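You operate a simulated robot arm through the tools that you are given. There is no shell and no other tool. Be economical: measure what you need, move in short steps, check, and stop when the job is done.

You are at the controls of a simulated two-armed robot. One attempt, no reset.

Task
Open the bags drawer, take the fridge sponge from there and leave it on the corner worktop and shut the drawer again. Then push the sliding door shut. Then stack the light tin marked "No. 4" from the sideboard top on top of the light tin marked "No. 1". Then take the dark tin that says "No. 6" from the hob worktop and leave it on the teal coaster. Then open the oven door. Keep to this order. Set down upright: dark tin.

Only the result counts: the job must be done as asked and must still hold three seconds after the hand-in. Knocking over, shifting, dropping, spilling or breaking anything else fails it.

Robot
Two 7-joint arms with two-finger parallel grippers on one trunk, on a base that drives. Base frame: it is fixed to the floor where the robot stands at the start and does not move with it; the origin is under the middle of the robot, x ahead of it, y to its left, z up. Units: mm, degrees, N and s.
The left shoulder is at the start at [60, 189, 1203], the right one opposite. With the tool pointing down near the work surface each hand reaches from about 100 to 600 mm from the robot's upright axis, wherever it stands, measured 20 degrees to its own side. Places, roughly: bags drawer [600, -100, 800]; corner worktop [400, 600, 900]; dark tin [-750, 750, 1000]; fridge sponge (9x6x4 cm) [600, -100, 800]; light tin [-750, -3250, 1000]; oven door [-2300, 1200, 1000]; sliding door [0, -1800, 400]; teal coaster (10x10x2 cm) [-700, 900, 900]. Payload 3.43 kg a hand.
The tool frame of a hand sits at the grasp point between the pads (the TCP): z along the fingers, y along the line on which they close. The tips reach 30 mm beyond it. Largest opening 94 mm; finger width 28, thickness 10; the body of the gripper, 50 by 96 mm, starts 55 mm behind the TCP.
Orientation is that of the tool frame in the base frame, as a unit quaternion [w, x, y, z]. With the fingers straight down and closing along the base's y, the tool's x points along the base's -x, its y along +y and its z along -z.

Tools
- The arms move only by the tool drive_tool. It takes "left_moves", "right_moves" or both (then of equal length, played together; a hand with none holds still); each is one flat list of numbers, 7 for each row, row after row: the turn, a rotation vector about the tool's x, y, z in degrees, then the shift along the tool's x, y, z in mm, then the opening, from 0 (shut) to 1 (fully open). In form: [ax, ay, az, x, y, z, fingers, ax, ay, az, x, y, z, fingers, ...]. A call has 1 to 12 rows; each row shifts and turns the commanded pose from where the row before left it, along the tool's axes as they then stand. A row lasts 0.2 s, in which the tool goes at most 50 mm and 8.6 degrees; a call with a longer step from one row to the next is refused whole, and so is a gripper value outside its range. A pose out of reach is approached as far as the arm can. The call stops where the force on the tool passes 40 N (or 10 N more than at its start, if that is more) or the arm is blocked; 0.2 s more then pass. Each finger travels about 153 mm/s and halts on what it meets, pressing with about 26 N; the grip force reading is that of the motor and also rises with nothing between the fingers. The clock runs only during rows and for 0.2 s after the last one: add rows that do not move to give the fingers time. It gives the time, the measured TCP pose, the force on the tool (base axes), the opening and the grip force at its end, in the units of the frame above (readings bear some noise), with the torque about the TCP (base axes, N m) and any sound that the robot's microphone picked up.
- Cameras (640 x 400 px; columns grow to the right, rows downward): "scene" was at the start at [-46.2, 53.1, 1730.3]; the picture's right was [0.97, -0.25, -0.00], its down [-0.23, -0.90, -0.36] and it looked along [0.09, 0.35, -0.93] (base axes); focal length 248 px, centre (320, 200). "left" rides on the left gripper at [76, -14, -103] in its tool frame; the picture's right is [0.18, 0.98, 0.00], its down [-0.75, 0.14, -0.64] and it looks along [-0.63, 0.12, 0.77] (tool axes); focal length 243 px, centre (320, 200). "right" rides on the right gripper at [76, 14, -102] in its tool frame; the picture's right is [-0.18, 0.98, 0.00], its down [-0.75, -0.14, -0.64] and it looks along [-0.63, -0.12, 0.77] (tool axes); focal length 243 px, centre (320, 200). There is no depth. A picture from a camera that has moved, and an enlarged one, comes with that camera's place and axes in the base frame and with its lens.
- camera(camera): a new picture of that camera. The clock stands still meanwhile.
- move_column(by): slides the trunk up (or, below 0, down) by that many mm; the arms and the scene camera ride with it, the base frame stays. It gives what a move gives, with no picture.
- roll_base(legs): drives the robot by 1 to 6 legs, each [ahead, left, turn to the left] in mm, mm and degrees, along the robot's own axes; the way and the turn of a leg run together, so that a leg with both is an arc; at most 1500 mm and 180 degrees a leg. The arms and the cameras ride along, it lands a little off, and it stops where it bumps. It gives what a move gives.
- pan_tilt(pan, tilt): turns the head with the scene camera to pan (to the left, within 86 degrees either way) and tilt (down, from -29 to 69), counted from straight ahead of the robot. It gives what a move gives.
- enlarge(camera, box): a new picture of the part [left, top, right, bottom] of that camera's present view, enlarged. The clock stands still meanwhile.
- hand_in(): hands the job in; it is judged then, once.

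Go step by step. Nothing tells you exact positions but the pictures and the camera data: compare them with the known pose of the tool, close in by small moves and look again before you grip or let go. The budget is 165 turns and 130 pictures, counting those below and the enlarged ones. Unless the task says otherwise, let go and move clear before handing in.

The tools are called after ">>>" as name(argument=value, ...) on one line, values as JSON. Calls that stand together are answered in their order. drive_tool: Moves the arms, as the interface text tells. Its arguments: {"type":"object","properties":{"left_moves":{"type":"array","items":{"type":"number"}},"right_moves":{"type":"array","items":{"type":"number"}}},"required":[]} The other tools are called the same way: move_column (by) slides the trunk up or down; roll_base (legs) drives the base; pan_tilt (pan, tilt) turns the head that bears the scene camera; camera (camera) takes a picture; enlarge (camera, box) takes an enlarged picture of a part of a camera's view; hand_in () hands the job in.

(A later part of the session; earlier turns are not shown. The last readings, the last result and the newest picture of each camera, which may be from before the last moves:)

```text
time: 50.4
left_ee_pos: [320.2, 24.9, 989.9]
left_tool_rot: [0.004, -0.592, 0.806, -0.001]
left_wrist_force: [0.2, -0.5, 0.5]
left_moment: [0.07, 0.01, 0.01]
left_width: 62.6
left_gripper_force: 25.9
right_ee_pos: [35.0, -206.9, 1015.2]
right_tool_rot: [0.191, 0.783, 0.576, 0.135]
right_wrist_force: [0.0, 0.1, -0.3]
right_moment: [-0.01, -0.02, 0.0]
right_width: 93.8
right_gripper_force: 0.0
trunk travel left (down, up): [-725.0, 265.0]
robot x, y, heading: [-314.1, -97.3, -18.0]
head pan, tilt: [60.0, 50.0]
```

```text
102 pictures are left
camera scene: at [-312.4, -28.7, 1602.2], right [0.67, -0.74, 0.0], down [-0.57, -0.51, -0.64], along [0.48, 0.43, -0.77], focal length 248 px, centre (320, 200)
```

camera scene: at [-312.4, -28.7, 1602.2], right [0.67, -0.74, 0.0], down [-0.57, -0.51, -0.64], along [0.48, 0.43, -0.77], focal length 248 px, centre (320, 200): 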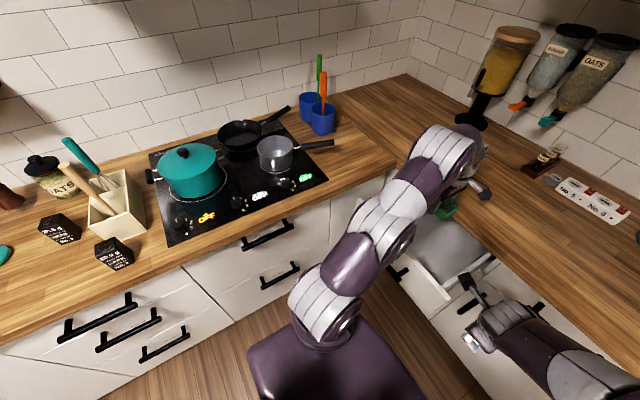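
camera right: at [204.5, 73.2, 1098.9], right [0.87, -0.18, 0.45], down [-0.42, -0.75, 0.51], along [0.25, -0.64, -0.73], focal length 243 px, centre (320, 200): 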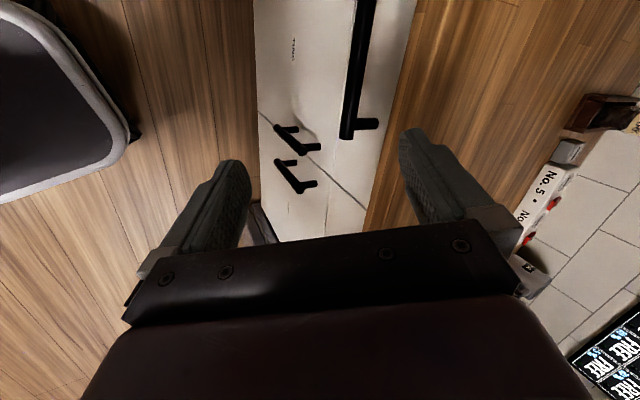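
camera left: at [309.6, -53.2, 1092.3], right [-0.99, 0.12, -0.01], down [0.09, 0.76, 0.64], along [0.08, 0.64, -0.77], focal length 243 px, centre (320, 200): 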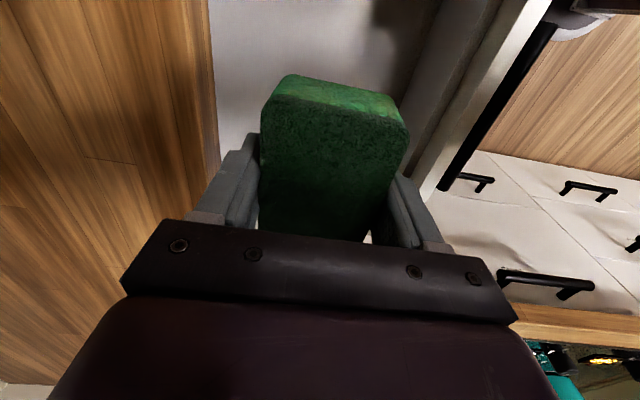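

Sponge is held. The free patch between the pan handle and the worktop seam is near (373, 372, 900); I raise the trunk, move the base left and bring the hand over it.

>>> move_column(by=180)

>>> roll_base(legs=[[0, 220, 0]])

>>> camera(camera="scene")

```text
time: 52.4
left_ee_pos: [320.2, 23.9, 1169.8]
left_tool_rot: [0.003, -0.591, 0.807, -0.002]
left_wrist_force: [-0.6, -0.7, 0.7]
left_moment: [-0.01, 0.01, -0.02]
left_width: 62.8
left_gripper_force: 26.1
right_ee_pos: [34.8, -205.4, 1195.8]
right_tool_rot: [0.19, 0.784, 0.576, 0.135]
right_wrist_force: [-0.6, -0.1, -0.1]
right_moment: [-0.02, 0.01, 0.01]
right_width: 94.1
right_gripper_force: 0.1
trunk travel left (down, up): [-905.0, 85.0]
robot x, y, heading: [-313.8, -97.2, -17.9]
head pan, tilt: [60.0, 50.0]
```

```text
time: 54.1
left_ee_pos: [387.8, 233.8, 1170.2]
left_tool_rot: [0.003, -0.591, 0.807, -0.002]
left_wrist_force: [0.5, 0.5, 0.4]
left_moment: [0.01, 0.02, -0.01]
left_width: 62.7
left_gripper_force: 25.5
right_ee_pos: [102.6, 4.7, 1196.2]
right_tool_rot: [0.189, 0.784, 0.576, 0.136]
right_wrist_force: [0.7, -1.1, 0.0]
right_moment: [-0.02, 0.01, -0.02]
right_width: 94.0
right_gripper_force: 0.2
trunk travel left (down, up): [-905.0, 85.0]
robot x, y, heading: [-246.1, 116.8, -17.8]
head pan, tilt: [60.0, 50.0]
```

```text
101 pictures are left
camera scene: at [-245.2, 180.8, 1782.3], right [0.67, -0.74, 0.0], down [-0.57, -0.51, -0.64], along [0.48, 0.43, -0.77], focal length 248 px, centre (320, 200)
```

scene: 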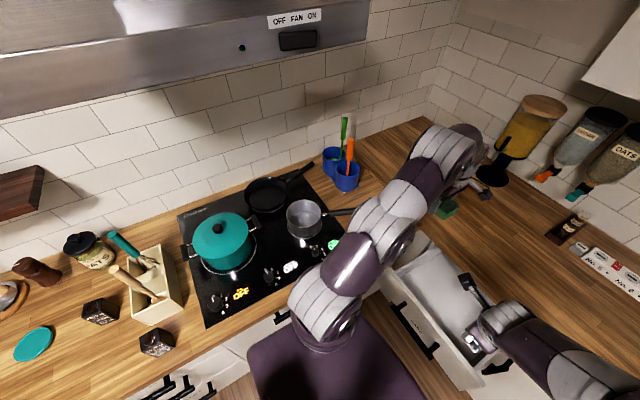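

I move the hand over the patch and lower to about z 960.

>>> drive_tool(left_moves=[0, 0, 0, -42, 19, 0, 0, 0, 0, 0, -43, 19, 0, 0, 0, 0, 0, -42, 18, 0, 0, 0, 0, 0, 0, 0, 42, 0, 0, 0, 0, 0, 0, 42, 0, 0, 0, 0, 0, 0, 42, 0, 0, 0, 0, 0, 0, 42, 0, 0, 0, 0, 0, 0, 42, 0])

>>> camera(camera="scene")

>>> camera(camera="left")

```text
time: 55.9
left_ee_pos: [375.6, 375.1, 960.4]
left_tool_rot: [0.004, -0.592, 0.806, -0.003]
left_wrist_force: [0.5, 0.0, -0.2]
left_moment: [-0.01, 0.02, -0.03]
left_width: 62.8
left_gripper_force: 26.0
right_ee_pos: [103.4, 7.1, 1195.6]
right_tool_rot: [0.19, 0.783, 0.576, 0.135]
right_wrist_force: [-0.1, 0.1, 0.0]
right_moment: [0.02, 0.01, -0.03]
right_width: 94.0
right_gripper_force: 0.1
trunk travel left (down, up): [-905.0, 85.0]
robot x, y, heading: [-246.8, 114.3, -18.1]
head pan, tilt: [60.0, 50.0]
```

```text
100 pictures are left
camera scene: at [-243.0, 183.7, 1782.3], right [0.67, -0.74, 0.0], down [-0.57, -0.51, -0.64], along [0.48, 0.43, -0.77], focal length 248 px, centre (320, 200)
```

scene: 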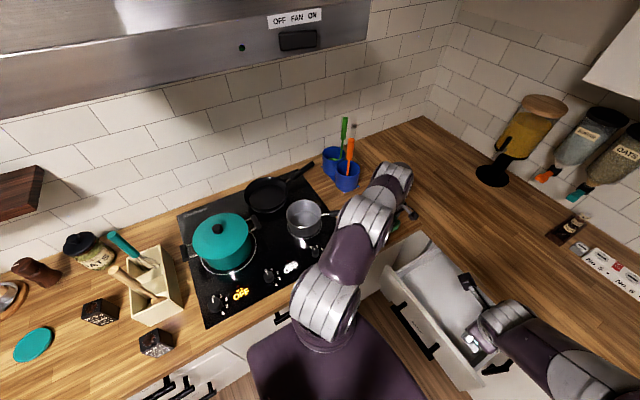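

```text
99 pictures are left
camera left: at [365.2, 297.5, 1062.3], right [-0.99, 0.12, -0.01], down [0.09, 0.76, 0.64], along [0.08, 0.64, -0.77], focal length 243 px, centre (320, 200)
```

left: 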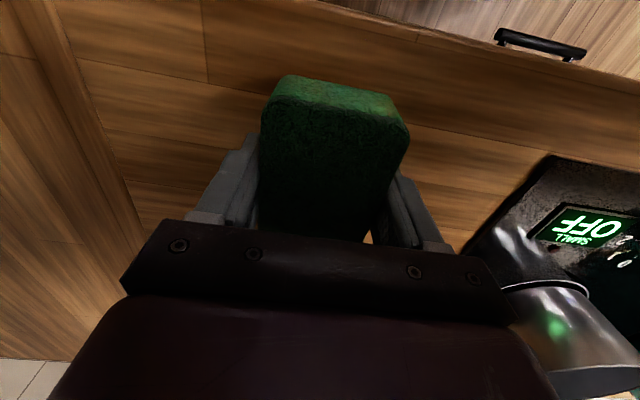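

The sponge hangs over free wood between the hob and the seam. I lower it gently until it touches.

>>> drive_tool(left_moves=[0, 0, 0, 0, 0, 8, 0, 0, 0, 0, 0, 0, 6, 0, 0, 0, 0, 0, 0, 4, 0, 0, 0, 0, 0, 0, 3, 0])

>>> camera(camera="left")

```text
time: 56.9
left_ee_pos: [374.5, 374.2, 940.4]
left_tool_rot: [0.006, -0.592, 0.806, -0.003]
left_wrist_force: [-1.6, 0.0, 9.1]
left_moment: [0.03, 0.42, -0.06]
left_width: 63.0
left_gripper_force: 26.0
right_ee_pos: [102.5, 5.6, 1195.6]
right_tool_rot: [0.19, 0.783, 0.576, 0.136]
right_wrist_force: [-0.3, 0.4, -0.7]
right_moment: [-0.02, -0.03, -0.01]
right_width: 94.3
right_gripper_force: 0.1
trunk travel left (down, up): [-905.0, 85.0]
robot x, y, heading: [-244.7, 112.7, -17.9]
head pan, tilt: [60.0, 50.0]
```

```text
98 pictures are left
camera left: at [364.1, 297.0, 1042.6], right [-0.99, 0.12, -0.01], down [0.08, 0.76, 0.64], along [0.09, 0.64, -0.76], focal length 243 px, centre (320, 200)
```

left: 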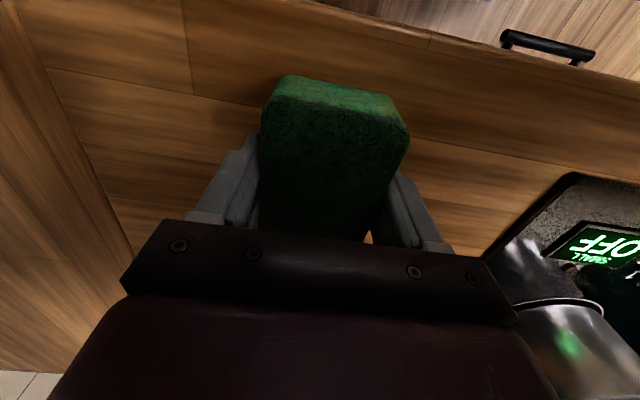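

It rests on the worktop (9 N). I open and lift away.

>>> drive_tool(left_moves=[0, 0, 0, 0, 0, 0, 0.8, 0, 0, 0, 0, 0, 0, 1, 0, 0, 0, 0, 0, 0, 1, 0, 0, 0, 0, 0, -20, 1, 0, 0, 0, 0, 0, -40, 1, 0, 0, 0, 0, 0, -45, 1, 0, 0, 0, 0, 0, -45, 1, 0, 0, 0, 0, 0, -45, 1, 0, 0, 0, 0, 0, -40, 1])

>>> camera(camera="left")

```text
time: 58.9
left_ee_pos: [371.7, 374.4, 1173.6]
left_tool_rot: [0.004, -0.592, 0.806, -0.003]
left_wrist_force: [0.2, 0.4, 0.9]
left_moment: [0.02, 0.0, 0.04]
left_width: 94.0
left_gripper_force: 0.1
right_ee_pos: [103.2, 5.1, 1196.8]
right_tool_rot: [0.191, 0.784, 0.575, 0.135]
right_wrist_force: [0.4, 0.0, -0.5]
right_moment: [0.0, 0.01, -0.02]
right_width: 93.9
right_gripper_force: 0.0
trunk travel left (down, up): [-905.0, 85.0]
robot x, y, heading: [-243.7, 111.1, -17.8]
head pan, tilt: [60.0, 50.0]
```

```text
97 pictures are left
camera left: at [363.1, 296.7, 1275.4], right [-0.99, 0.12, -0.01], down [0.09, 0.76, 0.64], along [0.08, 0.64, -0.77], focal length 243 px, centre (320, 200)
```

left: 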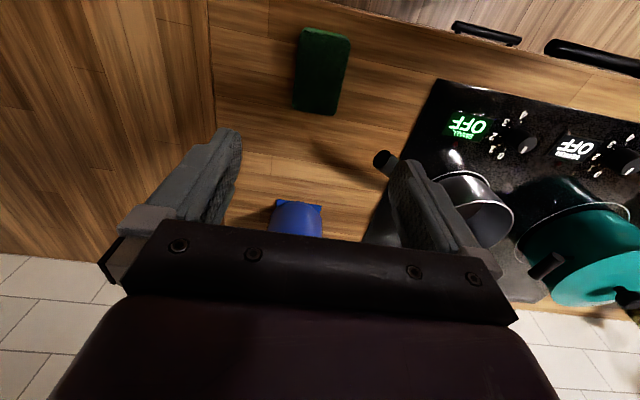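

The sponge lies on the corner worktop. Now I go back to the pulling stance (back 275, right 200), tuck the left hand inward, and re-tilt it to take the handle again.

>>> roll_base(legs=[[-275, 0, 0], [0, -200, 0]])

>>> drive_tool(left_moves=[0, 0, 0, 45, 40, 0, 1, 0, 0, 0, 45, 40, 0, 1, 0, 0, 0, 45, 0, 0, 1, 7.4, 0, 0, 0, 0, 0, 0.6, 7.4, 0, 0, 0, 0, 0, 0.6, 7.4, 0, 0, 0, 0, 0, 0.6, 7.4, 0, 0, 0, 0, 0, 0.6])

>>> move_column(by=-180)

>>> drive_tool(left_moves=[7.4, 0, 0, 0, 0, 0, 0.6, 7.4, 0, 0, 0, 0, 0, 0.6, 7.4, 0, 0, 0, 0, 0, 0.6, 7.2, 0, 0, 0, 0, 0, 0.6])

>>> camera(camera="left")

```text
time: 62.0
left_ee_pos: [51.5, 270.9, 1171.9]
left_tool_rot: [0.003, -0.592, 0.806, -0.002]
left_wrist_force: [0.0, 0.3, -0.9]
left_moment: [-0.01, 0.03, -0.03]
left_width: 93.9
left_gripper_force: 0.0
right_ee_pos: [-217.7, -98.4, 1195.4]
right_tool_rot: [0.191, 0.784, 0.576, 0.134]
right_wrist_force: [-0.3, 0.3, -0.7]
right_moment: [-0.02, 0.01, -0.02]
right_width: 93.9
right_gripper_force: 0.0
trunk travel left (down, up): [-905.0, 85.0]
robot x, y, heading: [-567.1, 9.2, -17.9]
head pan, tilt: [60.0, 50.0]
```

```text
refused: row 1 steps farther than a row can; nothing moved
```

```text
time: 64.0
left_ee_pos: [51.1, 269.0, 992.4]
left_tool_rot: [0.004, -0.592, 0.806, -0.001]
left_wrist_force: [-0.2, 0.5, -0.1]
left_moment: [0.02, -0.01, -0.03]
left_width: 94.0
left_gripper_force: 0.1
right_ee_pos: [-218.8, -100.0, 1015.1]
right_tool_rot: [0.19, 0.784, 0.576, 0.135]
right_wrist_force: [-0.5, 0.3, 0.2]
right_moment: [-0.02, 0.0, 0.01]
right_width: 94.3
right_gripper_force: 0.2
trunk travel left (down, up): [-725.0, 265.0]
robot x, y, heading: [-566.5, 8.2, -17.4]
head pan, tilt: [60.0, 50.0]
```

```text
time: 65.0
left_ee_pos: [50.2, 269.8, 992.5]
left_tool_rot: [0.155, -0.572, 0.778, -0.206]
left_wrist_force: [-0.3, 0.1, 1.2]
left_moment: [0.03, 0.0, 0.01]
left_width: 56.2
left_gripper_force: 0.1
right_ee_pos: [-219.2, -99.6, 1015.3]
right_tool_rot: [0.191, 0.784, 0.575, 0.135]
right_wrist_force: [-0.2, -1.3, 0.6]
right_moment: [0.01, 0.0, 0.03]
right_width: 94.0
right_gripper_force: 0.2
trunk travel left (down, up): [-725.0, 265.0]
robot x, y, heading: [-567.6, 6.7, -17.9]
head pan, tilt: [60.0, 50.0]
```

```text
96 pictures are left
camera left: at [-9.4, 207.1, 1087.8], right [-0.87, 0.08, -0.49], down [-0.2, 0.85, 0.49], along [0.46, 0.52, -0.72], focal length 243 px, centre (320, 200)
```

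left: 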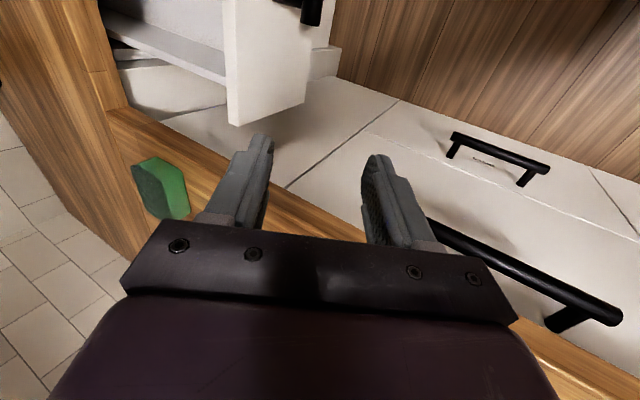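

The hand must come right and tilt further. I do that now with smaller steps, then go down in front of the handle.

>>> drive_tool(left_moves=[0, 0, 0, 42, 0, 0, 0.5, 0, 0, 0, 42, 0, 0, 0.5, 0, 0, 0, 42, 0, 0, 0.5, 0, 0, 0, 42, 0, 0, 0.5, 7.4, 0, 0, 0, 0, 0, 0.5, 7.4, 0, 0, 0, 0, 0, 0.5, 7.4, 0, 0, 0, 0, 0, 0.5, 7, 0, 0, 0, 0, 0, 0.5, 0, 0, 0, 0, 34, 13, 0.5, 0, 0, 0, 0, 34, 13, 0.5, 0, 0, 0, 0, 34, 13, 0.5])

>>> camera(camera="left")

```text
time: 67.4
left_ee_pos: [-21.8, 111.0, 878.9]
left_tool_rot: [0.256, -0.523, 0.72, -0.376]
left_wrist_force: [0.1, 0.1, -0.1]
left_moment: [0.02, 0.0, 0.0]
left_width: 47.2
left_gripper_force: 0.0
left hand out of reach, approached as far as the arm can: row 6, 7
right_ee_pos: [-218.4, -99.7, 1015.9]
right_tool_rot: [0.189, 0.784, 0.576, 0.135]
right_wrist_force: [1.1, 0.2, -0.3]
right_moment: [-0.01, 0.05, -0.02]
right_width: 94.3
right_gripper_force: 0.0
trunk travel left (down, up): [-725.0, 265.0]
robot x, y, heading: [-567.5, 6.7, -18.0]
head pan, tilt: [60.0, 50.0]
```

```text
95 pictures are left
camera left: at [-118.2, 63.3, 951.7], right [-0.61, -0.01, -0.79], down [-0.33, 0.91, 0.24], along [0.72, 0.41, -0.56], focal length 243 px, centre (320, 200)
```

left: 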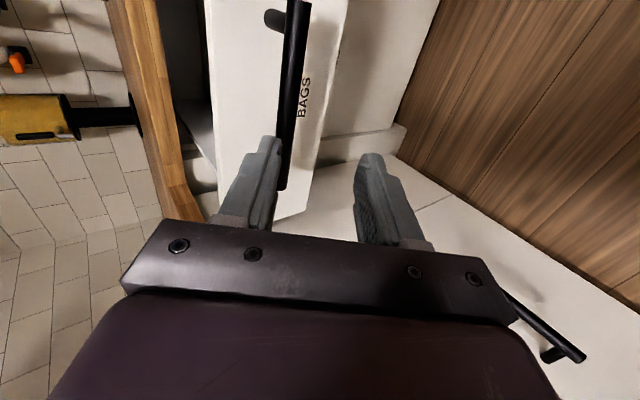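

The bar's centre is near (120, 88, 803) now. I advance 142 mm along the axis with a small correction and grip.

>>> drive_tool(left_moves=[0, 0, 0, 0, -8, 34, 0.55, 0, 0, 0, 0, -8, 34, 0.55, 0, 0, 0, 0, -6, 34, 0.55])

>>> camera(camera="left")

```text
time: 68.2
left_ee_pos: [67.0, 76.5, 835.8]
left_tool_rot: [0.255, -0.523, 0.721, -0.376]
left_wrist_force: [-0.1, 0.7, -0.5]
left_moment: [0.01, 0.0, -0.01]
left_width: 51.8
left_gripper_force: 0.0
right_ee_pos: [-218.0, -100.5, 1015.7]
right_tool_rot: [0.189, 0.784, 0.575, 0.136]
right_wrist_force: [-0.1, -0.3, -0.7]
right_moment: [0.01, 0.0, -0.02]
right_width: 93.9
right_gripper_force: 0.1
trunk travel left (down, up): [-725.0, 265.0]
robot x, y, heading: [-567.8, 4.9, -17.7]
head pan, tilt: [60.0, 50.0]
```

```text
94 pictures are left
camera left: at [-26.5, 28.4, 909.0], right [-0.61, -0.01, -0.79], down [-0.33, 0.91, 0.24], along [0.72, 0.41, -0.56], focal length 243 px, centre (320, 200)
```

left: 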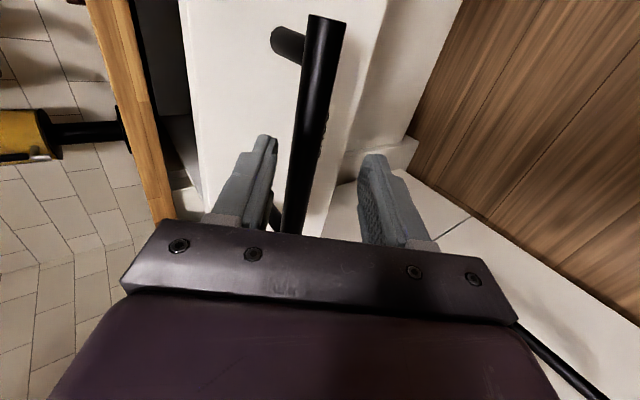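

The bar is between the fingers, nearer the upper one. I advance the last 38 mm and close, then push by driving forward.

>>> drive_tool(left_moves=[0, 0, 0, 0, -4, 20, 0.55, 0, 0, 0, 0, -4, 18, 0.55, 0, 0, 0, 0, 0, 0, 0, 0, 0, 0, 0, 0, 0, 0, 0, 0, 0, 0, 0, 0, 0])

>>> roll_base(legs=[[200, 0, 0]])

>>> camera(camera="left")

```text
time: 69.4
left_ee_pos: [99.0, 63.4, 820.3]
left_tool_rot: [0.256, -0.522, 0.722, -0.376]
left_wrist_force: [1.2, 1.5, 0.1]
left_moment: [0.78, -0.42, -0.89]
left_width: 21.3
left_gripper_force: 44.5
right_ee_pos: [-219.5, -101.5, 1015.4]
right_tool_rot: [0.191, 0.783, 0.576, 0.135]
right_wrist_force: [0.6, 1.0, 0.2]
right_moment: [-0.02, 0.01, 0.0]
right_width: 94.2
right_gripper_force: 0.1
trunk travel left (down, up): [-725.0, 265.0]
robot x, y, heading: [-565.5, 8.6, -18.0]
head pan, tilt: [60.0, 50.0]
```

```text
time: 71.0
left_ee_pos: [292.1, 3.1, 821.4]
left_tool_rot: [0.256, -0.523, 0.721, -0.376]
left_wrist_force: [2.4, 11.0, 3.5]
left_moment: [1.14, -0.19, -0.31]
left_width: 21.5
left_gripper_force: 45.8
right_ee_pos: [-26.6, -161.7, 1015.0]
right_tool_rot: [0.192, 0.784, 0.575, 0.134]
right_wrist_force: [0.0, -0.1, 1.1]
right_moment: [-0.02, 0.02, 0.03]
right_width: 94.0
right_gripper_force: 0.1
trunk travel left (down, up): [-725.0, 265.0]
robot x, y, heading: [-368.5, -55.1, -17.8]
head pan, tilt: [60.0, 50.0]
```

```text
93 pictures are left
camera left: at [197.8, -44.0, 894.4], right [-0.61, -0.01, -0.79], down [-0.33, 0.91, 0.24], along [0.72, 0.41, -0.56], focal length 243 px, centre (320, 200)
```

left: 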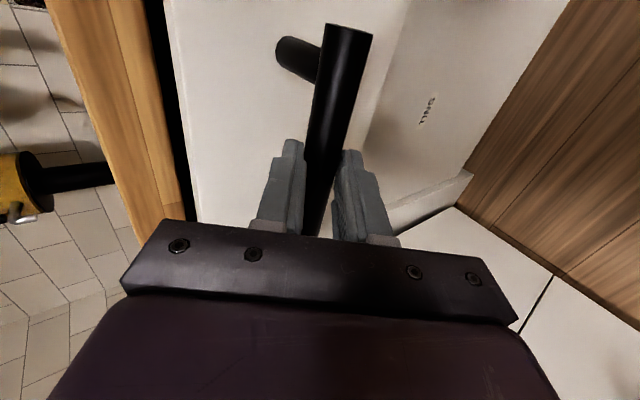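

About 88 mm remains. I drive 80 mm, then finish with the arm.

>>> roll_base(legs=[[80, 0, 0]])

>>> drive_tool(left_moves=[0, 0, 0, 0, -4, 5, 0, 0, 0, 0, 0, -4, 5, 0, 0, 0, 0, 0, -4, 5, 0, 0, 0, 0, 0, 0, 0, 0])

>>> camera(camera="left")

```text
time: 72.1
left_ee_pos: [369.5, -21.5, 819.0]
left_tool_rot: [0.255, -0.523, 0.722, -0.375]
left_wrist_force: [3.1, 7.4, -9.7]
left_moment: [1.0, -0.44, -0.54]
left_width: 21.6
left_gripper_force: 45.1
right_ee_pos: [50.4, -186.6, 1015.1]
right_tool_rot: [0.19, 0.784, 0.575, 0.135]
right_wrist_force: [-0.3, 0.0, -0.4]
right_moment: [-0.03, 0.02, 0.01]
right_width: 93.9
right_gripper_force: 0.2
trunk travel left (down, up): [-725.0, 265.0]
robot x, y, heading: [-300.1, -76.4, -18.0]
head pan, tilt: [60.0, 50.0]
```

```text
time: 72.7
left_ee_pos: [369.9, -21.8, 819.4]
left_tool_rot: [0.253, -0.523, 0.724, -0.371]
left_wrist_force: [-22.6, 8.5, 18.7]
left_moment: [0.24, -0.26, -0.92]
left_width: 21.4
left_gripper_force: 45.2
right_ee_pos: [43.8, -185.3, 1018.7]
right_tool_rot: [0.192, 0.783, 0.575, 0.138]
right_wrist_force: [0.7, -1.1, -0.5]
right_moment: [0.0, -0.02, 0.01]
right_width: 93.9
right_gripper_force: 0.0
trunk travel left (down, up): [-725.0, 265.0]
robot x, y, heading: [-300.8, -77.9, -17.6]
head pan, tilt: [60.0, 50.0]
stopped in row 3 (left hand): the force on the tool passed its limit at 42 N (the readings are from after the stop); the commanded pose is now the measured one
```

```text
92 pictures are left
camera left: at [276.5, -69.6, 893.3], right [-0.62, 0.0, -0.78], down [-0.32, 0.91, 0.25], along [0.71, 0.41, -0.57], focal length 243 px, centre (320, 200)
```

left: 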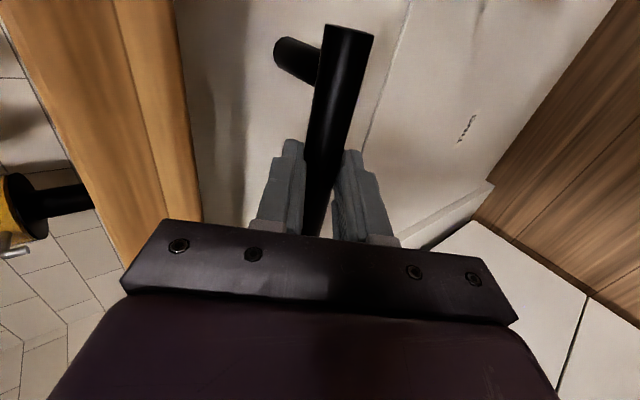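

The drawer resists firmly, so it is shut. I let go, back off and check.

>>> drive_tool(left_moves=[0, 0, 0, 0, 0, 0, 0.5, 0, 0, 0, 0, 0, 0, 0.5, 0, 0, 0, 0, 0, -25, 0.5, 0, 0, 0, 0, 0, -40, 0.5, 0, 0, 0, 0, 0, -45, 0.5, 0, 0, 0, 0, 0, -45, 0.5])

>>> camera(camera="left")

>>> pan_tilt(pan=-86, tilt=20)

>>> camera(camera="scene")

```text
time: 74.1
left_ee_pos: [253.5, 18.3, 909.0]
left_tool_rot: [0.251, -0.524, 0.725, -0.369]
left_wrist_force: [-0.8, 0.1, 0.4]
left_moment: [0.01, 0.0, 0.0]
left_width: 47.1
left_gripper_force: 0.1
right_ee_pos: [46.4, -185.1, 1015.9]
right_tool_rot: [0.191, 0.783, 0.576, 0.136]
right_wrist_force: [-1.1, -0.2, 0.9]
right_moment: [-0.02, -0.05, 0.04]
right_width: 93.9
right_gripper_force: 0.1
trunk travel left (down, up): [-725.0, 265.0]
robot x, y, heading: [-297.7, -75.2, -18.0]
head pan, tilt: [60.0, 50.0]
```

```text
91 pictures are left
camera left: at [161.4, -29.6, 984.0], right [-0.62, 0.0, -0.78], down [-0.32, 0.91, 0.26], along [0.71, 0.41, -0.57], focal length 243 px, centre (320, 200)
```

left: 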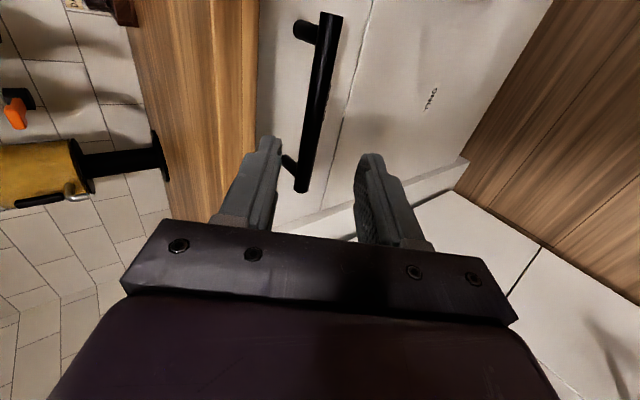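

```text
time: 76.4
left_ee_pos: [256.5, 17.3, 909.0]
left_tool_rot: [0.251, -0.525, 0.724, -0.369]
left_wrist_force: [-0.1, -0.5, 0.2]
left_moment: [0.02, 0.01, 0.0]
left_width: 46.7
left_gripper_force: 0.1
right_ee_pos: [49.6, -186.2, 1015.1]
right_tool_rot: [0.19, 0.783, 0.576, 0.136]
right_wrist_force: [0.1, 0.9, -0.2]
right_moment: [-0.03, 0.01, -0.01]
right_width: 93.8
right_gripper_force: 0.2
trunk travel left (down, up): [-725.0, 265.0]
robot x, y, heading: [-296.1, -79.4, -17.7]
head pan, tilt: [-85.9, 20.0]
```

```text
90 pictures are left
camera scene: at [-378.1, -151.0, 1647.8], right [-0.97, 0.24, 0.0], down [0.08, 0.33, -0.94], along [-0.22, -0.91, -0.34], focal length 248 px, centre (320, 200)
```

scene: 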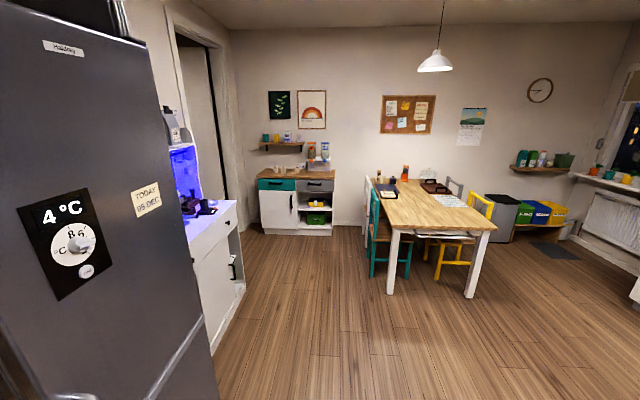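

The drawer is shut flush. The sliding-door cabinet is the white one past the fridge; its front lies about 800 mm ahead in depth, so I strafe right 1450 mm and look.

>>> drive_tool(left_moves=[-7.4, 0, 0, 0, 10, -30, 1, -7.4, 0, 0, 0, 10, -30, 1, -7.4, 0, 0, 0, 20, -10, 1, -7.4, 0, 0, 0, 30, 0, 1])

>>> roll_base(legs=[[0, -1450, 0]])

>>> pan_tilt(pan=0, tilt=45)

>>> camera(camera="scene")

```text
time: 77.4
left_ee_pos: [157.5, 53.6, 911.0]
left_tool_rot: [0.108, -0.573, 0.795, -0.17]
left_wrist_force: [0.8, -0.3, 0.1]
left_moment: [0.01, 0.03, -0.02]
left_width: 94.2
left_gripper_force: 0.1
right_ee_pos: [48.4, -185.9, 1015.9]
right_tool_rot: [0.19, 0.783, 0.576, 0.135]
right_wrist_force: [0.9, -0.3, -0.5]
right_moment: [0.01, 0.02, 0.01]
right_width: 94.2
right_gripper_force: 0.1
trunk travel left (down, up): [-725.0, 265.0]
robot x, y, heading: [-300.5, -80.4, -17.7]
head pan, tilt: [-85.9, 20.0]
```

```text
time: 84.7
left_ee_pos: [-265.0, -1324.8, 912.0]
left_tool_rot: [0.111, -0.587, 0.784, -0.17]
left_wrist_force: [0.5, 1.6, 0.2]
left_moment: [-0.05, -0.02, 0.06]
left_width: 94.0
left_gripper_force: 0.1
right_ee_pos: [-367.4, -1567.6, 1014.7]
right_tool_rot: [0.188, 0.772, 0.591, 0.138]
right_wrist_force: [-0.3, 0.2, -0.5]
right_moment: [0.03, -0.01, 0.0]
right_width: 94.2
right_gripper_force: 0.0
trunk travel left (down, up): [-725.0, 265.0]
robot x, y, heading: [-718.2, -1472.8, -15.9]
head pan, tilt: [-85.9, 20.0]
```

```text
time: 86.3
left_ee_pos: [-266.2, -1325.1, 911.1]
left_tool_rot: [0.112, -0.587, 0.784, -0.169]
left_wrist_force: [-0.2, -0.3, 0.6]
left_moment: [-0.02, 0.02, 0.02]
left_width: 94.1
left_gripper_force: 0.0
right_ee_pos: [-366.4, -1568.5, 1015.5]
right_tool_rot: [0.188, 0.772, 0.591, 0.139]
right_wrist_force: [0.8, 0.6, 0.3]
right_moment: [-0.01, 0.05, 0.03]
right_width: 94.1
right_gripper_force: 0.1
trunk travel left (down, up): [-725.0, 265.0]
robot x, y, heading: [-717.7, -1471.0, -15.8]
head pan, tilt: [0.0, 45.0]
```

```text
89 pictures are left
camera scene: at [-697.8, -1479.5, 1609.2], right [-0.27, -0.96, 0.0], down [-0.68, 0.19, -0.71], along [0.68, -0.19, -0.71], focal length 248 px, centre (320, 200)
```

scene: 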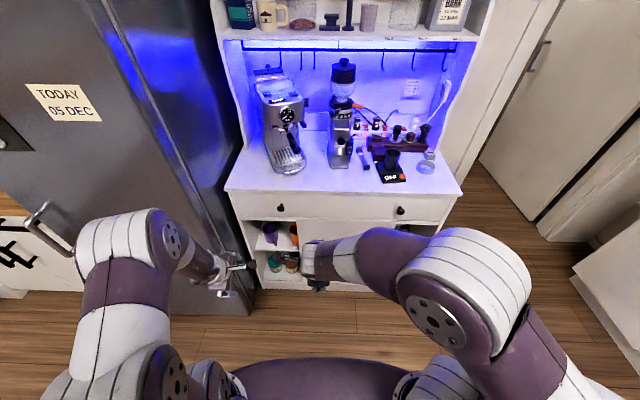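

I see the coffee cabinet: its lower part stands open on the left with a white panel on the right. I lower the trunk to see the sliding door.

>>> move_column(by=-400)

>>> pan_tilt(pan=-5, tilt=38)

>>> camera(camera="scene")

>>> camera(camera="right")

```text
time: 90.1
left_ee_pos: [-265.9, -1324.9, 512.1]
left_tool_rot: [0.112, -0.587, 0.784, -0.17]
left_wrist_force: [0.5, 0.4, -0.1]
left_moment: [-0.01, -0.01, -0.02]
left_width: 94.1
left_gripper_force: 0.0
right_ee_pos: [-366.7, -1568.1, 614.8]
right_tool_rot: [0.187, 0.773, 0.59, 0.139]
right_wrist_force: [0.0, -0.3, 0.1]
right_moment: [-0.01, 0.02, 0.01]
right_width: 93.9
right_gripper_force: 0.0
trunk travel left (down, up): [-325.0, 665.0]
robot x, y, heading: [-717.7, -1472.3, -15.8]
head pan, tilt: [0.0, 45.0]
```

```text
time: 90.8
left_ee_pos: [-265.3, -1324.3, 511.5]
left_tool_rot: [0.112, -0.586, 0.785, -0.169]
left_wrist_force: [-0.3, 0.3, -0.4]
left_moment: [-0.02, 0.02, 0.0]
left_width: 94.0
left_gripper_force: 0.1
right_ee_pos: [-366.8, -1568.0, 615.9]
right_tool_rot: [0.188, 0.773, 0.59, 0.139]
right_wrist_force: [-0.3, 0.2, -0.3]
right_moment: [0.0, 0.01, -0.01]
right_width: 93.8
right_gripper_force: 0.0
trunk travel left (down, up): [-325.0, 665.0]
robot x, y, heading: [-720.8, -1471.6, -15.9]
head pan, tilt: [-5.0, 38.0]
```

```text
88 pictures are left
camera scene: at [-695.4, -1487.9, 1219.4], right [-0.35, -0.94, 0.0], down [-0.58, 0.22, -0.79], along [0.74, -0.28, -0.62], focal length 248 px, centre (320, 200)
```

scene: 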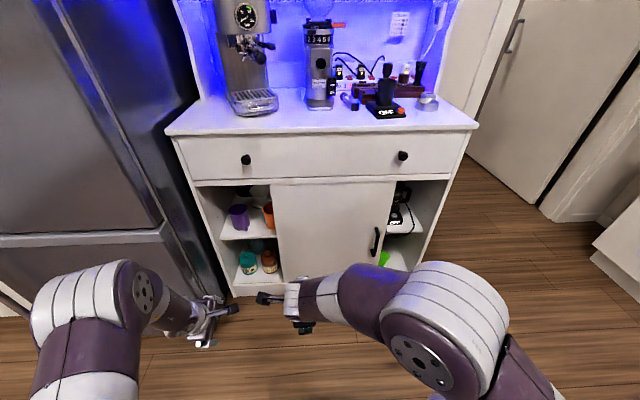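

```text
87 pictures are left
camera right: at [-379.4, -1485.1, 713.0], right [0.8, -0.41, 0.45], down [-0.6, -0.61, 0.51], along [0.07, -0.68, -0.73], focal length 243 px, centre (320, 200)
```

right: 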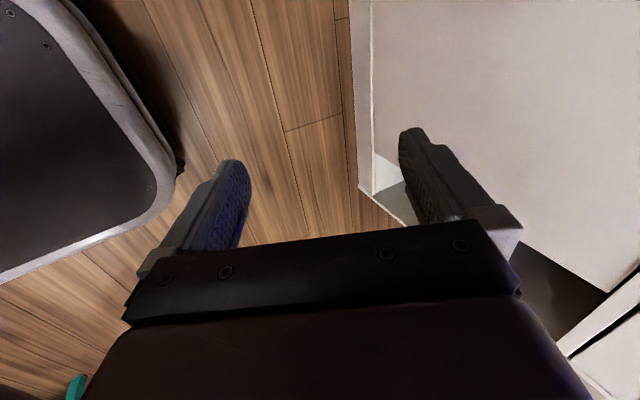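

The sliding panel stands in the middle, with a handle at its right edge and openings on both sides. I enlarge to see which way is shut.

>>> enlarge(camera="scene", box=[160, 120, 480, 320])

```text
2.00 times, centred on (320, 220) of scene
camera zoom: at [-695.4, -1487.9, 1219.4], right [-0.35, -0.94, 0.0], down [-0.58, 0.22, -0.79], along [0.74, -0.28, -0.62], focal length 497 px, centre (320, 160)
```

zoom: 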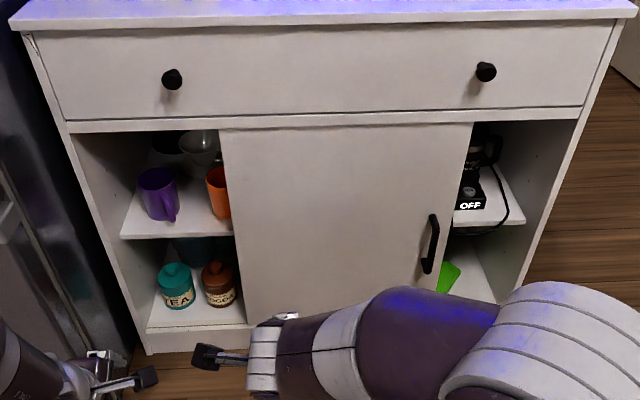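

I can't yet tell. I turn the right hand to face the cabinet for a close look inside.

>>> drive_tool(right_moves=[7.2, 0, 0, 0, 0, 0, 1, 7.2, 0, 0, 0, 0, 0, 1, 7.2, 0, 0, 0, 0, 0, 1, 7.2, 0, 0, 0, 0, 0, 1])

>>> drive_tool(right_moves=[0, 0, -8.2, 0, 0, 0, 1, 0, 0, -8.2, 0, 0, 0, 1, 0, 0, -8.2, 0, 0, 0, 1, 0, 0, -8.2, 0, 0, 0, 1, 0, 0, -8.2, 0, 0, 0, 1, 0, 0, -8.2, 0, 0, 0, 1, 0, 0, -8.2, 0, 0, 0, 1, 0, 0, -8.2, 0, 0, 0, 1, 0, 0, -8.2, 0, 0, 0, 1, 0, 0, -8.2, 0, 0, 0, 1, 0, 0, -8, 0, 0, 0, 1])

>>> camera(camera="right")

```text
time: 91.8
left_ee_pos: [-266.7, -1324.8, 511.6]
left_tool_rot: [0.111, -0.587, 0.784, -0.17]
left_wrist_force: [0.0, 0.3, -0.6]
left_moment: [-0.02, 0.0, -0.01]
left_width: 94.0
left_gripper_force: 0.1
right_ee_pos: [-367.7, -1567.1, 614.9]
right_tool_rot: [-0.012, 0.795, 0.606, -0.012]
right_wrist_force: [-0.8, 1.0, 1.3]
right_moment: [-0.01, 0.0, 0.01]
right_width: 94.2
right_gripper_force: 0.1
trunk travel left (down, up): [-325.0, 665.0]
robot x, y, heading: [-718.2, -1472.1, -15.6]
head pan, tilt: [-5.0, 38.0]
```

```text
time: 94.2
left_ee_pos: [-265.6, -1325.7, 511.5]
left_tool_rot: [0.112, -0.587, 0.784, -0.17]
left_wrist_force: [-0.2, 0.0, -0.3]
left_moment: [-0.02, 0.01, 0.0]
left_width: 93.7
left_gripper_force: 0.1
right_ee_pos: [-366.2, -1566.5, 615.8]
right_tool_rot: [-0.016, 0.132, 0.991, -0.001]
right_wrist_force: [-0.6, -0.8, -0.4]
right_moment: [0.03, 0.0, 0.01]
right_width: 94.1
right_gripper_force: 0.0
trunk travel left (down, up): [-325.0, 665.0]
robot x, y, heading: [-717.8, -1472.1, -15.7]
head pan, tilt: [-5.0, 38.0]
```

```text
85 pictures are left
camera right: at [-433.5, -1534.4, 720.7], right [0.44, 0.9, -0.01], down [0.71, -0.34, 0.62], along [0.55, -0.28, -0.79], focal length 243 px, centre (320, 200)
```

right: 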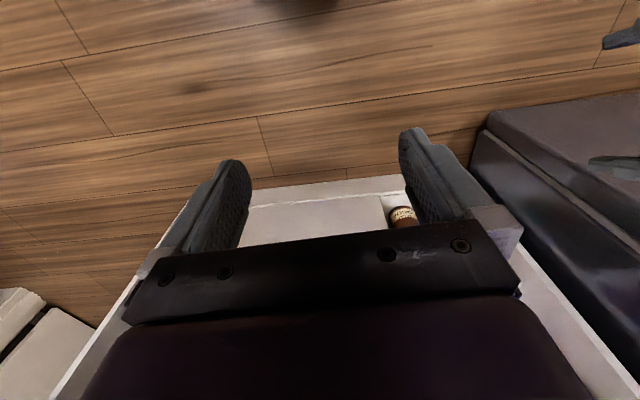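

The gripper hides it; I tilt the hand up 40° to look level at the door.

>>> drive_tool(right_moves=[0, -8, 0, 0, 0, 0, 1, 0, -8, 0, 0, 0, 0, 1, 0, -8, 0, 0, 0, 0, 1, 0, -8, 0, 0, 0, 0, 1, 0, -8, 0, 0, 0, 0, 1])

>>> camera(camera="right")

>>> camera(camera="scene")

```text
time: 95.4
left_ee_pos: [-265.9, -1324.6, 511.5]
left_tool_rot: [0.112, -0.586, 0.784, -0.17]
left_wrist_force: [-0.4, -1.3, -0.3]
left_moment: [-0.03, 0.02, 0.01]
left_width: 94.1
left_gripper_force: 0.0
right_ee_pos: [-367.1, -1568.3, 616.0]
right_tool_rot: [0.324, 0.125, 0.937, -0.047]
right_wrist_force: [-0.1, 0.6, -0.6]
right_moment: [-0.03, -0.03, 0.02]
right_width: 94.1
right_gripper_force: 0.1
trunk travel left (down, up): [-325.0, 665.0]
robot x, y, heading: [-719.6, -1469.9, -15.9]
head pan, tilt: [-5.0, 38.0]
```

```text
84 pictures are left
camera right: at [-482.6, -1521.6, 649.0], right [0.4, 0.91, 0.11], down [0.15, -0.18, 0.97], along [0.9, -0.37, -0.21], focal length 243 px, centre (320, 200)
```

right: 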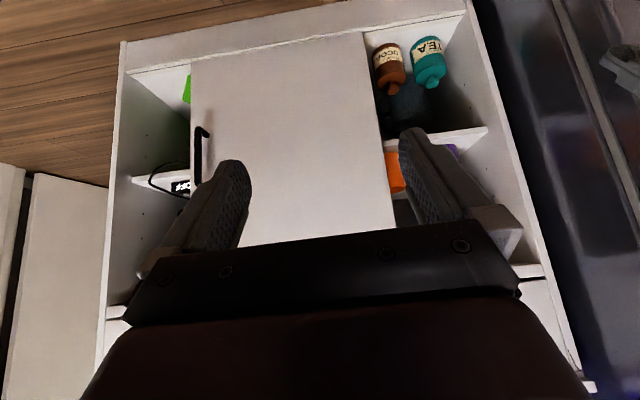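

```text
83 pictures are left
camera scene: at [-695.4, -1487.9, 1219.4], right [-0.35, -0.94, 0.0], down [-0.58, 0.22, -0.79], along [0.74, -0.28, -0.62], focal length 248 px, centre (320, 200)
```

scene: 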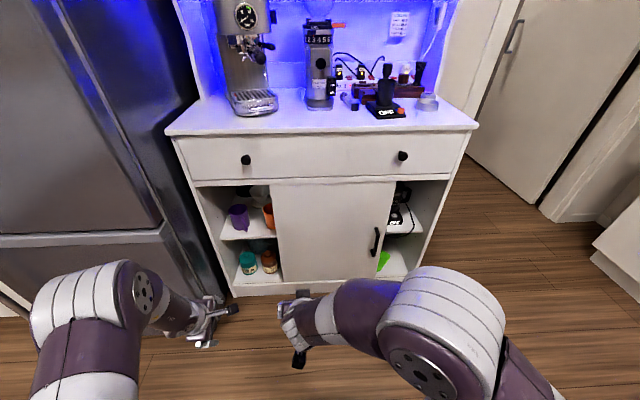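

The door's handle is on its right edge and there is no divider, so shut should mean fully right, where the handle meets the jamb. The handle is a vertical bar near (-120, -1947, 430); I lower and close in with the right hand to grip it.

>>> roll_base(legs=[[0, 0, -1.7], [80, 0, 0]])

>>> move_column(by=-120)

>>> drive_tool(right_moves=[0, -7, 0, 0, -20, 0, 0.7, 0, -7, 0, 0, -25, 0, 0.7, 0, -7, 0, 0, -25, 0, 0.7, 0, -7, 0, 0, -25, 0, 0.7])

>>> camera(camera="right")

```text
time: 96.8
left_ee_pos: [-184.5, -1362.8, 511.4]
left_tool_rot: [0.108, -0.575, 0.792, -0.171]
left_wrist_force: [0.2, -0.4, -0.3]
left_moment: [0.0, 0.01, -0.04]
left_width: 93.7
left_gripper_force: 0.0
right_ee_pos: [-292.8, -1603.0, 614.8]
right_tool_rot: [0.322, 0.139, 0.935, -0.052]
right_wrist_force: [-0.2, -0.6, 0.1]
right_moment: [-0.02, 0.01, -0.01]
right_width: 93.8
right_gripper_force: 0.1
trunk travel left (down, up): [-325.0, 665.0]
robot x, y, heading: [-640.1, -1495.3, -17.5]
head pan, tilt: [-5.0, 38.0]
```

```text
time: 98.3
left_ee_pos: [-185.5, -1362.7, 390.8]
left_tool_rot: [0.109, -0.575, 0.792, -0.171]
left_wrist_force: [-0.4, -0.2, -0.7]
left_moment: [0.01, 0.01, 0.01]
left_width: 93.9
left_gripper_force: 0.1
right_ee_pos: [-293.5, -1602.3, 495.5]
right_tool_rot: [0.323, 0.138, 0.935, -0.052]
right_wrist_force: [-0.4, 0.4, -0.5]
right_moment: [0.0, 0.02, 0.02]
right_width: 94.0
right_gripper_force: 0.1
trunk travel left (down, up): [-205.0, 785.0]
robot x, y, heading: [-643.3, -1495.0, -17.4]
head pan, tilt: [-5.0, 38.0]
```

```text
time: 99.3
left_ee_pos: [-184.8, -1363.5, 390.8]
left_tool_rot: [0.109, -0.575, 0.792, -0.171]
left_wrist_force: [-0.8, -0.2, -0.2]
left_moment: [-0.02, 0.0, -0.02]
left_width: 93.8
left_gripper_force: 0.1
right_ee_pos: [-306.9, -1681.7, 491.6]
right_tool_rot: [0.506, 0.126, 0.85, -0.081]
right_wrist_force: [0.2, 0.9, 0.0]
right_moment: [-0.02, 0.01, 0.0]
right_width: 65.7
right_gripper_force: 0.1
right hand out of reach, approached as far as the arm can: row 4
trunk travel left (down, up): [-205.0, 785.0]
robot x, y, heading: [-642.0, -1493.8, -17.3]
head pan, tilt: [-5.0, 38.0]
```

```text
82 pictures are left
camera right: at [-424.2, -1630.8, 473.5], right [0.37, 0.92, 0.15], down [-0.24, -0.07, 0.97], along [0.9, -0.4, 0.19], focal length 243 px, centre (320, 200)
```

right: 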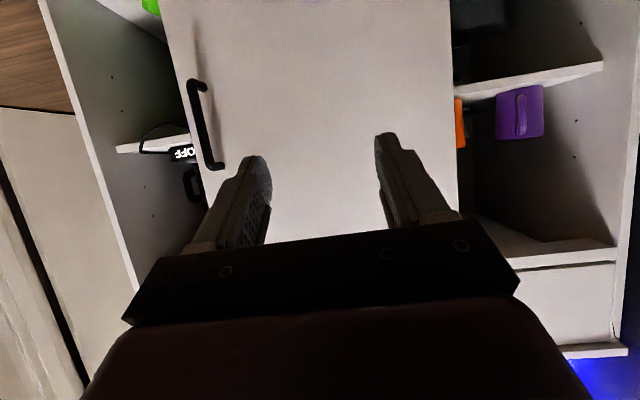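

The handle's middle is near (-120, -1942, 410). I strafe right 190 and ahead 70, then look again.

>>> roll_base(legs=[[70, -190, 0]])

>>> camera(camera="right")

```text
time: 100.9
left_ee_pos: [-176.3, -1568.4, 390.8]
left_tool_rot: [0.11, -0.575, 0.792, -0.172]
left_wrist_force: [-0.4, -0.8, -0.2]
left_moment: [0.03, -0.01, -0.03]
left_width: 94.2
left_gripper_force: 0.0
right_ee_pos: [-298.1, -1886.9, 492.0]
right_tool_rot: [0.506, 0.124, 0.85, -0.08]
right_wrist_force: [0.2, 1.0, -0.1]
right_moment: [-0.01, 0.01, 0.02]
right_width: 65.8
right_gripper_force: 0.0
trunk travel left (down, up): [-205.0, 785.0]
robot x, y, heading: [-630.9, -1700.2, -17.3]
head pan, tilt: [-5.0, 38.0]
```

```text
81 pictures are left
camera right: at [-414.7, -1836.1, 473.5], right [0.37, 0.92, 0.15], down [-0.23, -0.07, 0.97], along [0.9, -0.4, 0.19], focal length 243 px, centre (320, 200)
```

right: 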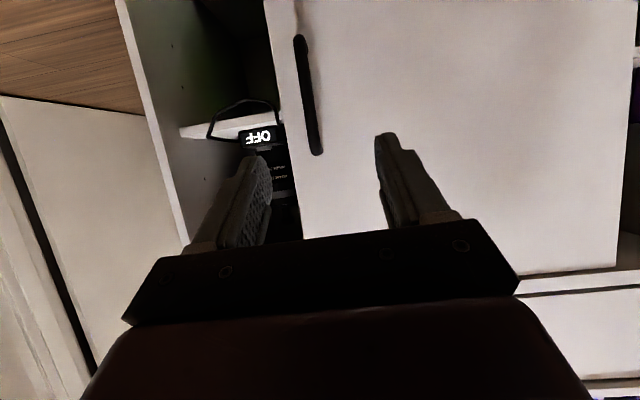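

The handle is now at about (-84, -1976, 395), nearly ahead. I advance with the fingers straddling it.

>>> drive_tool(right_moves=[0, 0, 0, -9, -4, 40, 0.7, 0, 0, 0, -9, -4, 40, 0.7, 0, 0, 0, -9, -4, 40, 0.7, 0, 0, 0, -9, -4, 40, 0.7])

>>> camera(camera="right")

```text
time: 101.9
left_ee_pos: [-177.6, -1566.4, 390.3]
left_tool_rot: [0.109, -0.577, 0.791, -0.171]
left_wrist_force: [0.1, 0.3, 0.1]
left_moment: [0.04, -0.02, -0.01]
left_width: 93.9
left_gripper_force: 0.1
right_ee_pos: [-152.4, -1948.4, 448.3]
right_tool_rot: [0.505, 0.125, 0.85, -0.081]
right_wrist_force: [-0.2, 0.2, 0.1]
right_moment: [0.01, 0.01, 0.04]
right_width: 65.8
right_gripper_force: 0.1
trunk travel left (down, up): [-205.0, 785.0]
robot x, y, heading: [-632.1, -1703.8, -17.4]
head pan, tilt: [-5.0, 38.0]
```

```text
80 pictures are left
camera right: at [-268.9, -1898.3, 429.5], right [0.37, 0.92, 0.15], down [-0.23, -0.07, 0.97], along [0.9, -0.4, 0.19], focal length 243 px, centre (320, 200)
```

right: 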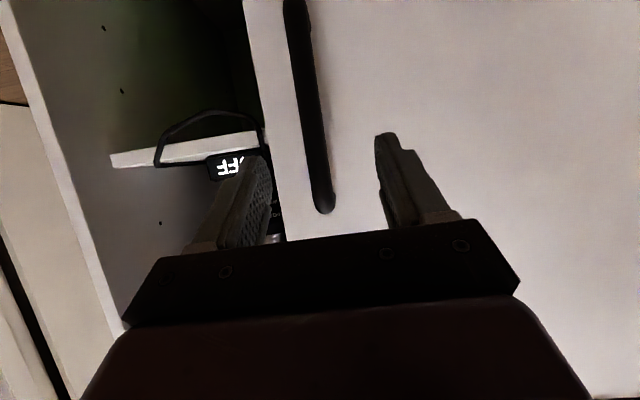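

The bar is between the fingers; 62 mm more, then close.

>>> drive_tool(right_moves=[0, 0, 0, -4, -2, 31, 0.7, 0, 0, 0, -4, -2, 31, 0.7, 0, 0, 0, 0, 0, 0, 0, 0, 0, 0, 0, 0, 0, 0, 0, 0, 0, 0, 0, 0, 0])

>>> camera(camera="right")

```text
time: 103.1
left_ee_pos: [-177.7, -1567.9, 392.1]
left_tool_rot: [0.109, -0.575, 0.792, -0.171]
left_wrist_force: [0.7, -1.0, -0.4]
left_moment: [0.06, 0.0, 0.0]
left_width: 94.0
left_gripper_force: 0.0
right_ee_pos: [-97.8, -1968.6, 423.8]
right_tool_rot: [0.504, 0.125, 0.851, -0.08]
right_wrist_force: [-12.3, 1.6, 0.3]
right_moment: [1.1, 0.18, 0.0]
right_width: 20.3
right_gripper_force: 44.9
trunk travel left (down, up): [-205.0, 785.0]
robot x, y, heading: [-630.3, -1702.9, -17.4]
head pan, tilt: [-5.0, 38.0]
```

```text
79 pictures are left
camera right: at [-214.6, -1918.6, 406.6], right [0.37, 0.92, 0.15], down [-0.23, -0.07, 0.97], along [0.9, -0.4, 0.19], focal length 243 px, centre (320, 200)
```

right: 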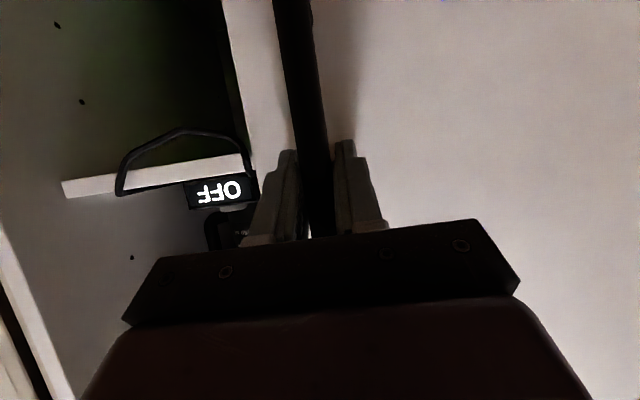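

Gripped. I slide the door to the right in small steps.

>>> drive_tool(right_moves=[0, 0, 0, 0, -15, -1, 0, 0, 0, 0, 0, -15, 0, 0, 0, 0, 0, 0, -15, 0, 0, 0, 0, 0, 0, -15, 0, 0])

>>> camera(camera="right")

>>> camera(camera="scene")

```text
time: 104.1
left_ee_pos: [-177.0, -1567.9, 390.9]
left_tool_rot: [0.11, -0.576, 0.792, -0.171]
left_wrist_force: [0.7, 0.7, 0.7]
left_moment: [0.01, 0.02, 0.01]
left_width: 94.1
left_gripper_force: 0.0
right_ee_pos: [-112.6, -2016.0, 425.0]
right_tool_rot: [0.502, 0.127, 0.852, -0.083]
right_wrist_force: [-3.2, 4.4, -14.4]
right_moment: [0.72, -1.36, -0.09]
right_width: 20.6
right_gripper_force: 44.4
right hand out of reach, approached as far as the arm can: row 4
trunk travel left (down, up): [-205.0, 785.0]
robot x, y, heading: [-635.0, -1704.0, -17.3]
head pan, tilt: [-5.0, 38.0]
```

```text
78 pictures are left
camera right: at [-229.5, -1965.2, 407.1], right [0.38, 0.91, 0.15], down [-0.23, -0.06, 0.97], along [0.9, -0.4, 0.19], focal length 243 px, centre (320, 200)
```

right: 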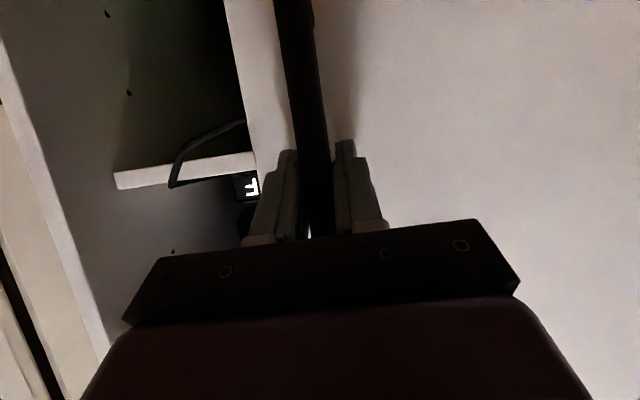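

```text
77 pictures are left
camera scene: at [-609.1, -1719.1, 1099.2], right [-0.38, -0.93, 0.0], down [-0.57, 0.23, -0.79], along [0.73, -0.3, -0.62], focal length 248 px, centre (320, 200)
```

scene: 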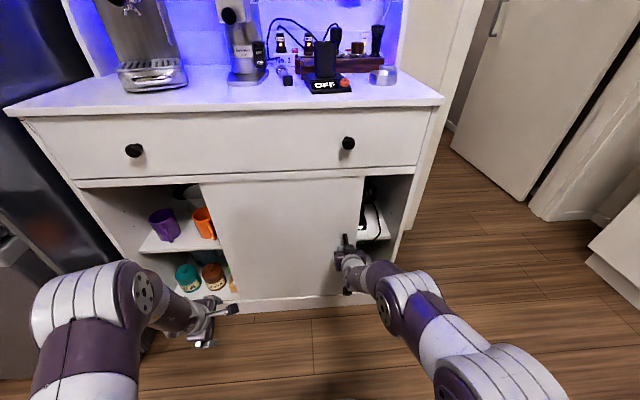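

It slides freely. The arm is near its limit, so I strafe the base right with the grip held.

>>> roll_base(legs=[[0, -50, 0]])

>>> camera(camera="scene")

```text
time: 105.0
left_ee_pos: [-191.0, -1616.7, 390.4]
left_tool_rot: [0.109, -0.574, 0.793, -0.17]
left_wrist_force: [-0.9, -0.1, -1.0]
left_moment: [-0.01, -0.02, 0.03]
left_width: 93.8
left_gripper_force: 0.1
right_ee_pos: [-127.9, -2064.8, 424.6]
right_tool_rot: [0.501, 0.128, 0.852, -0.084]
right_wrist_force: [-7.0, 0.5, -15.3]
right_moment: [1.04, -0.59, 0.05]
right_width: 20.4
right_gripper_force: 45.0
trunk travel left (down, up): [-205.0, 785.0]
robot x, y, heading: [-647.0, -1748.5, -17.5]
head pan, tilt: [-5.0, 38.0]
```

```text
76 pictures are left
camera scene: at [-624.2, -1767.1, 1099.3], right [-0.38, -0.92, 0.0], down [-0.57, 0.24, -0.79], along [0.73, -0.3, -0.62], focal length 248 px, centre (320, 200)
```

scene: 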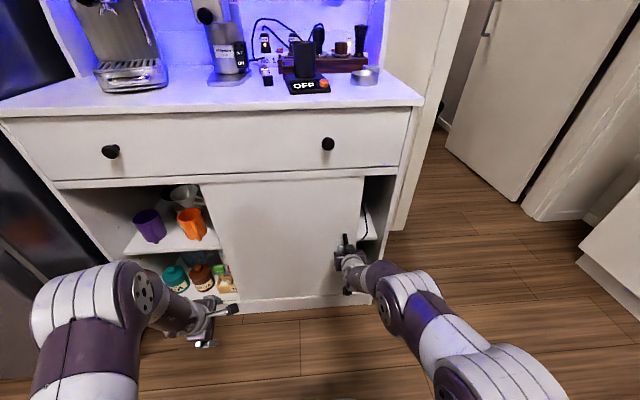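

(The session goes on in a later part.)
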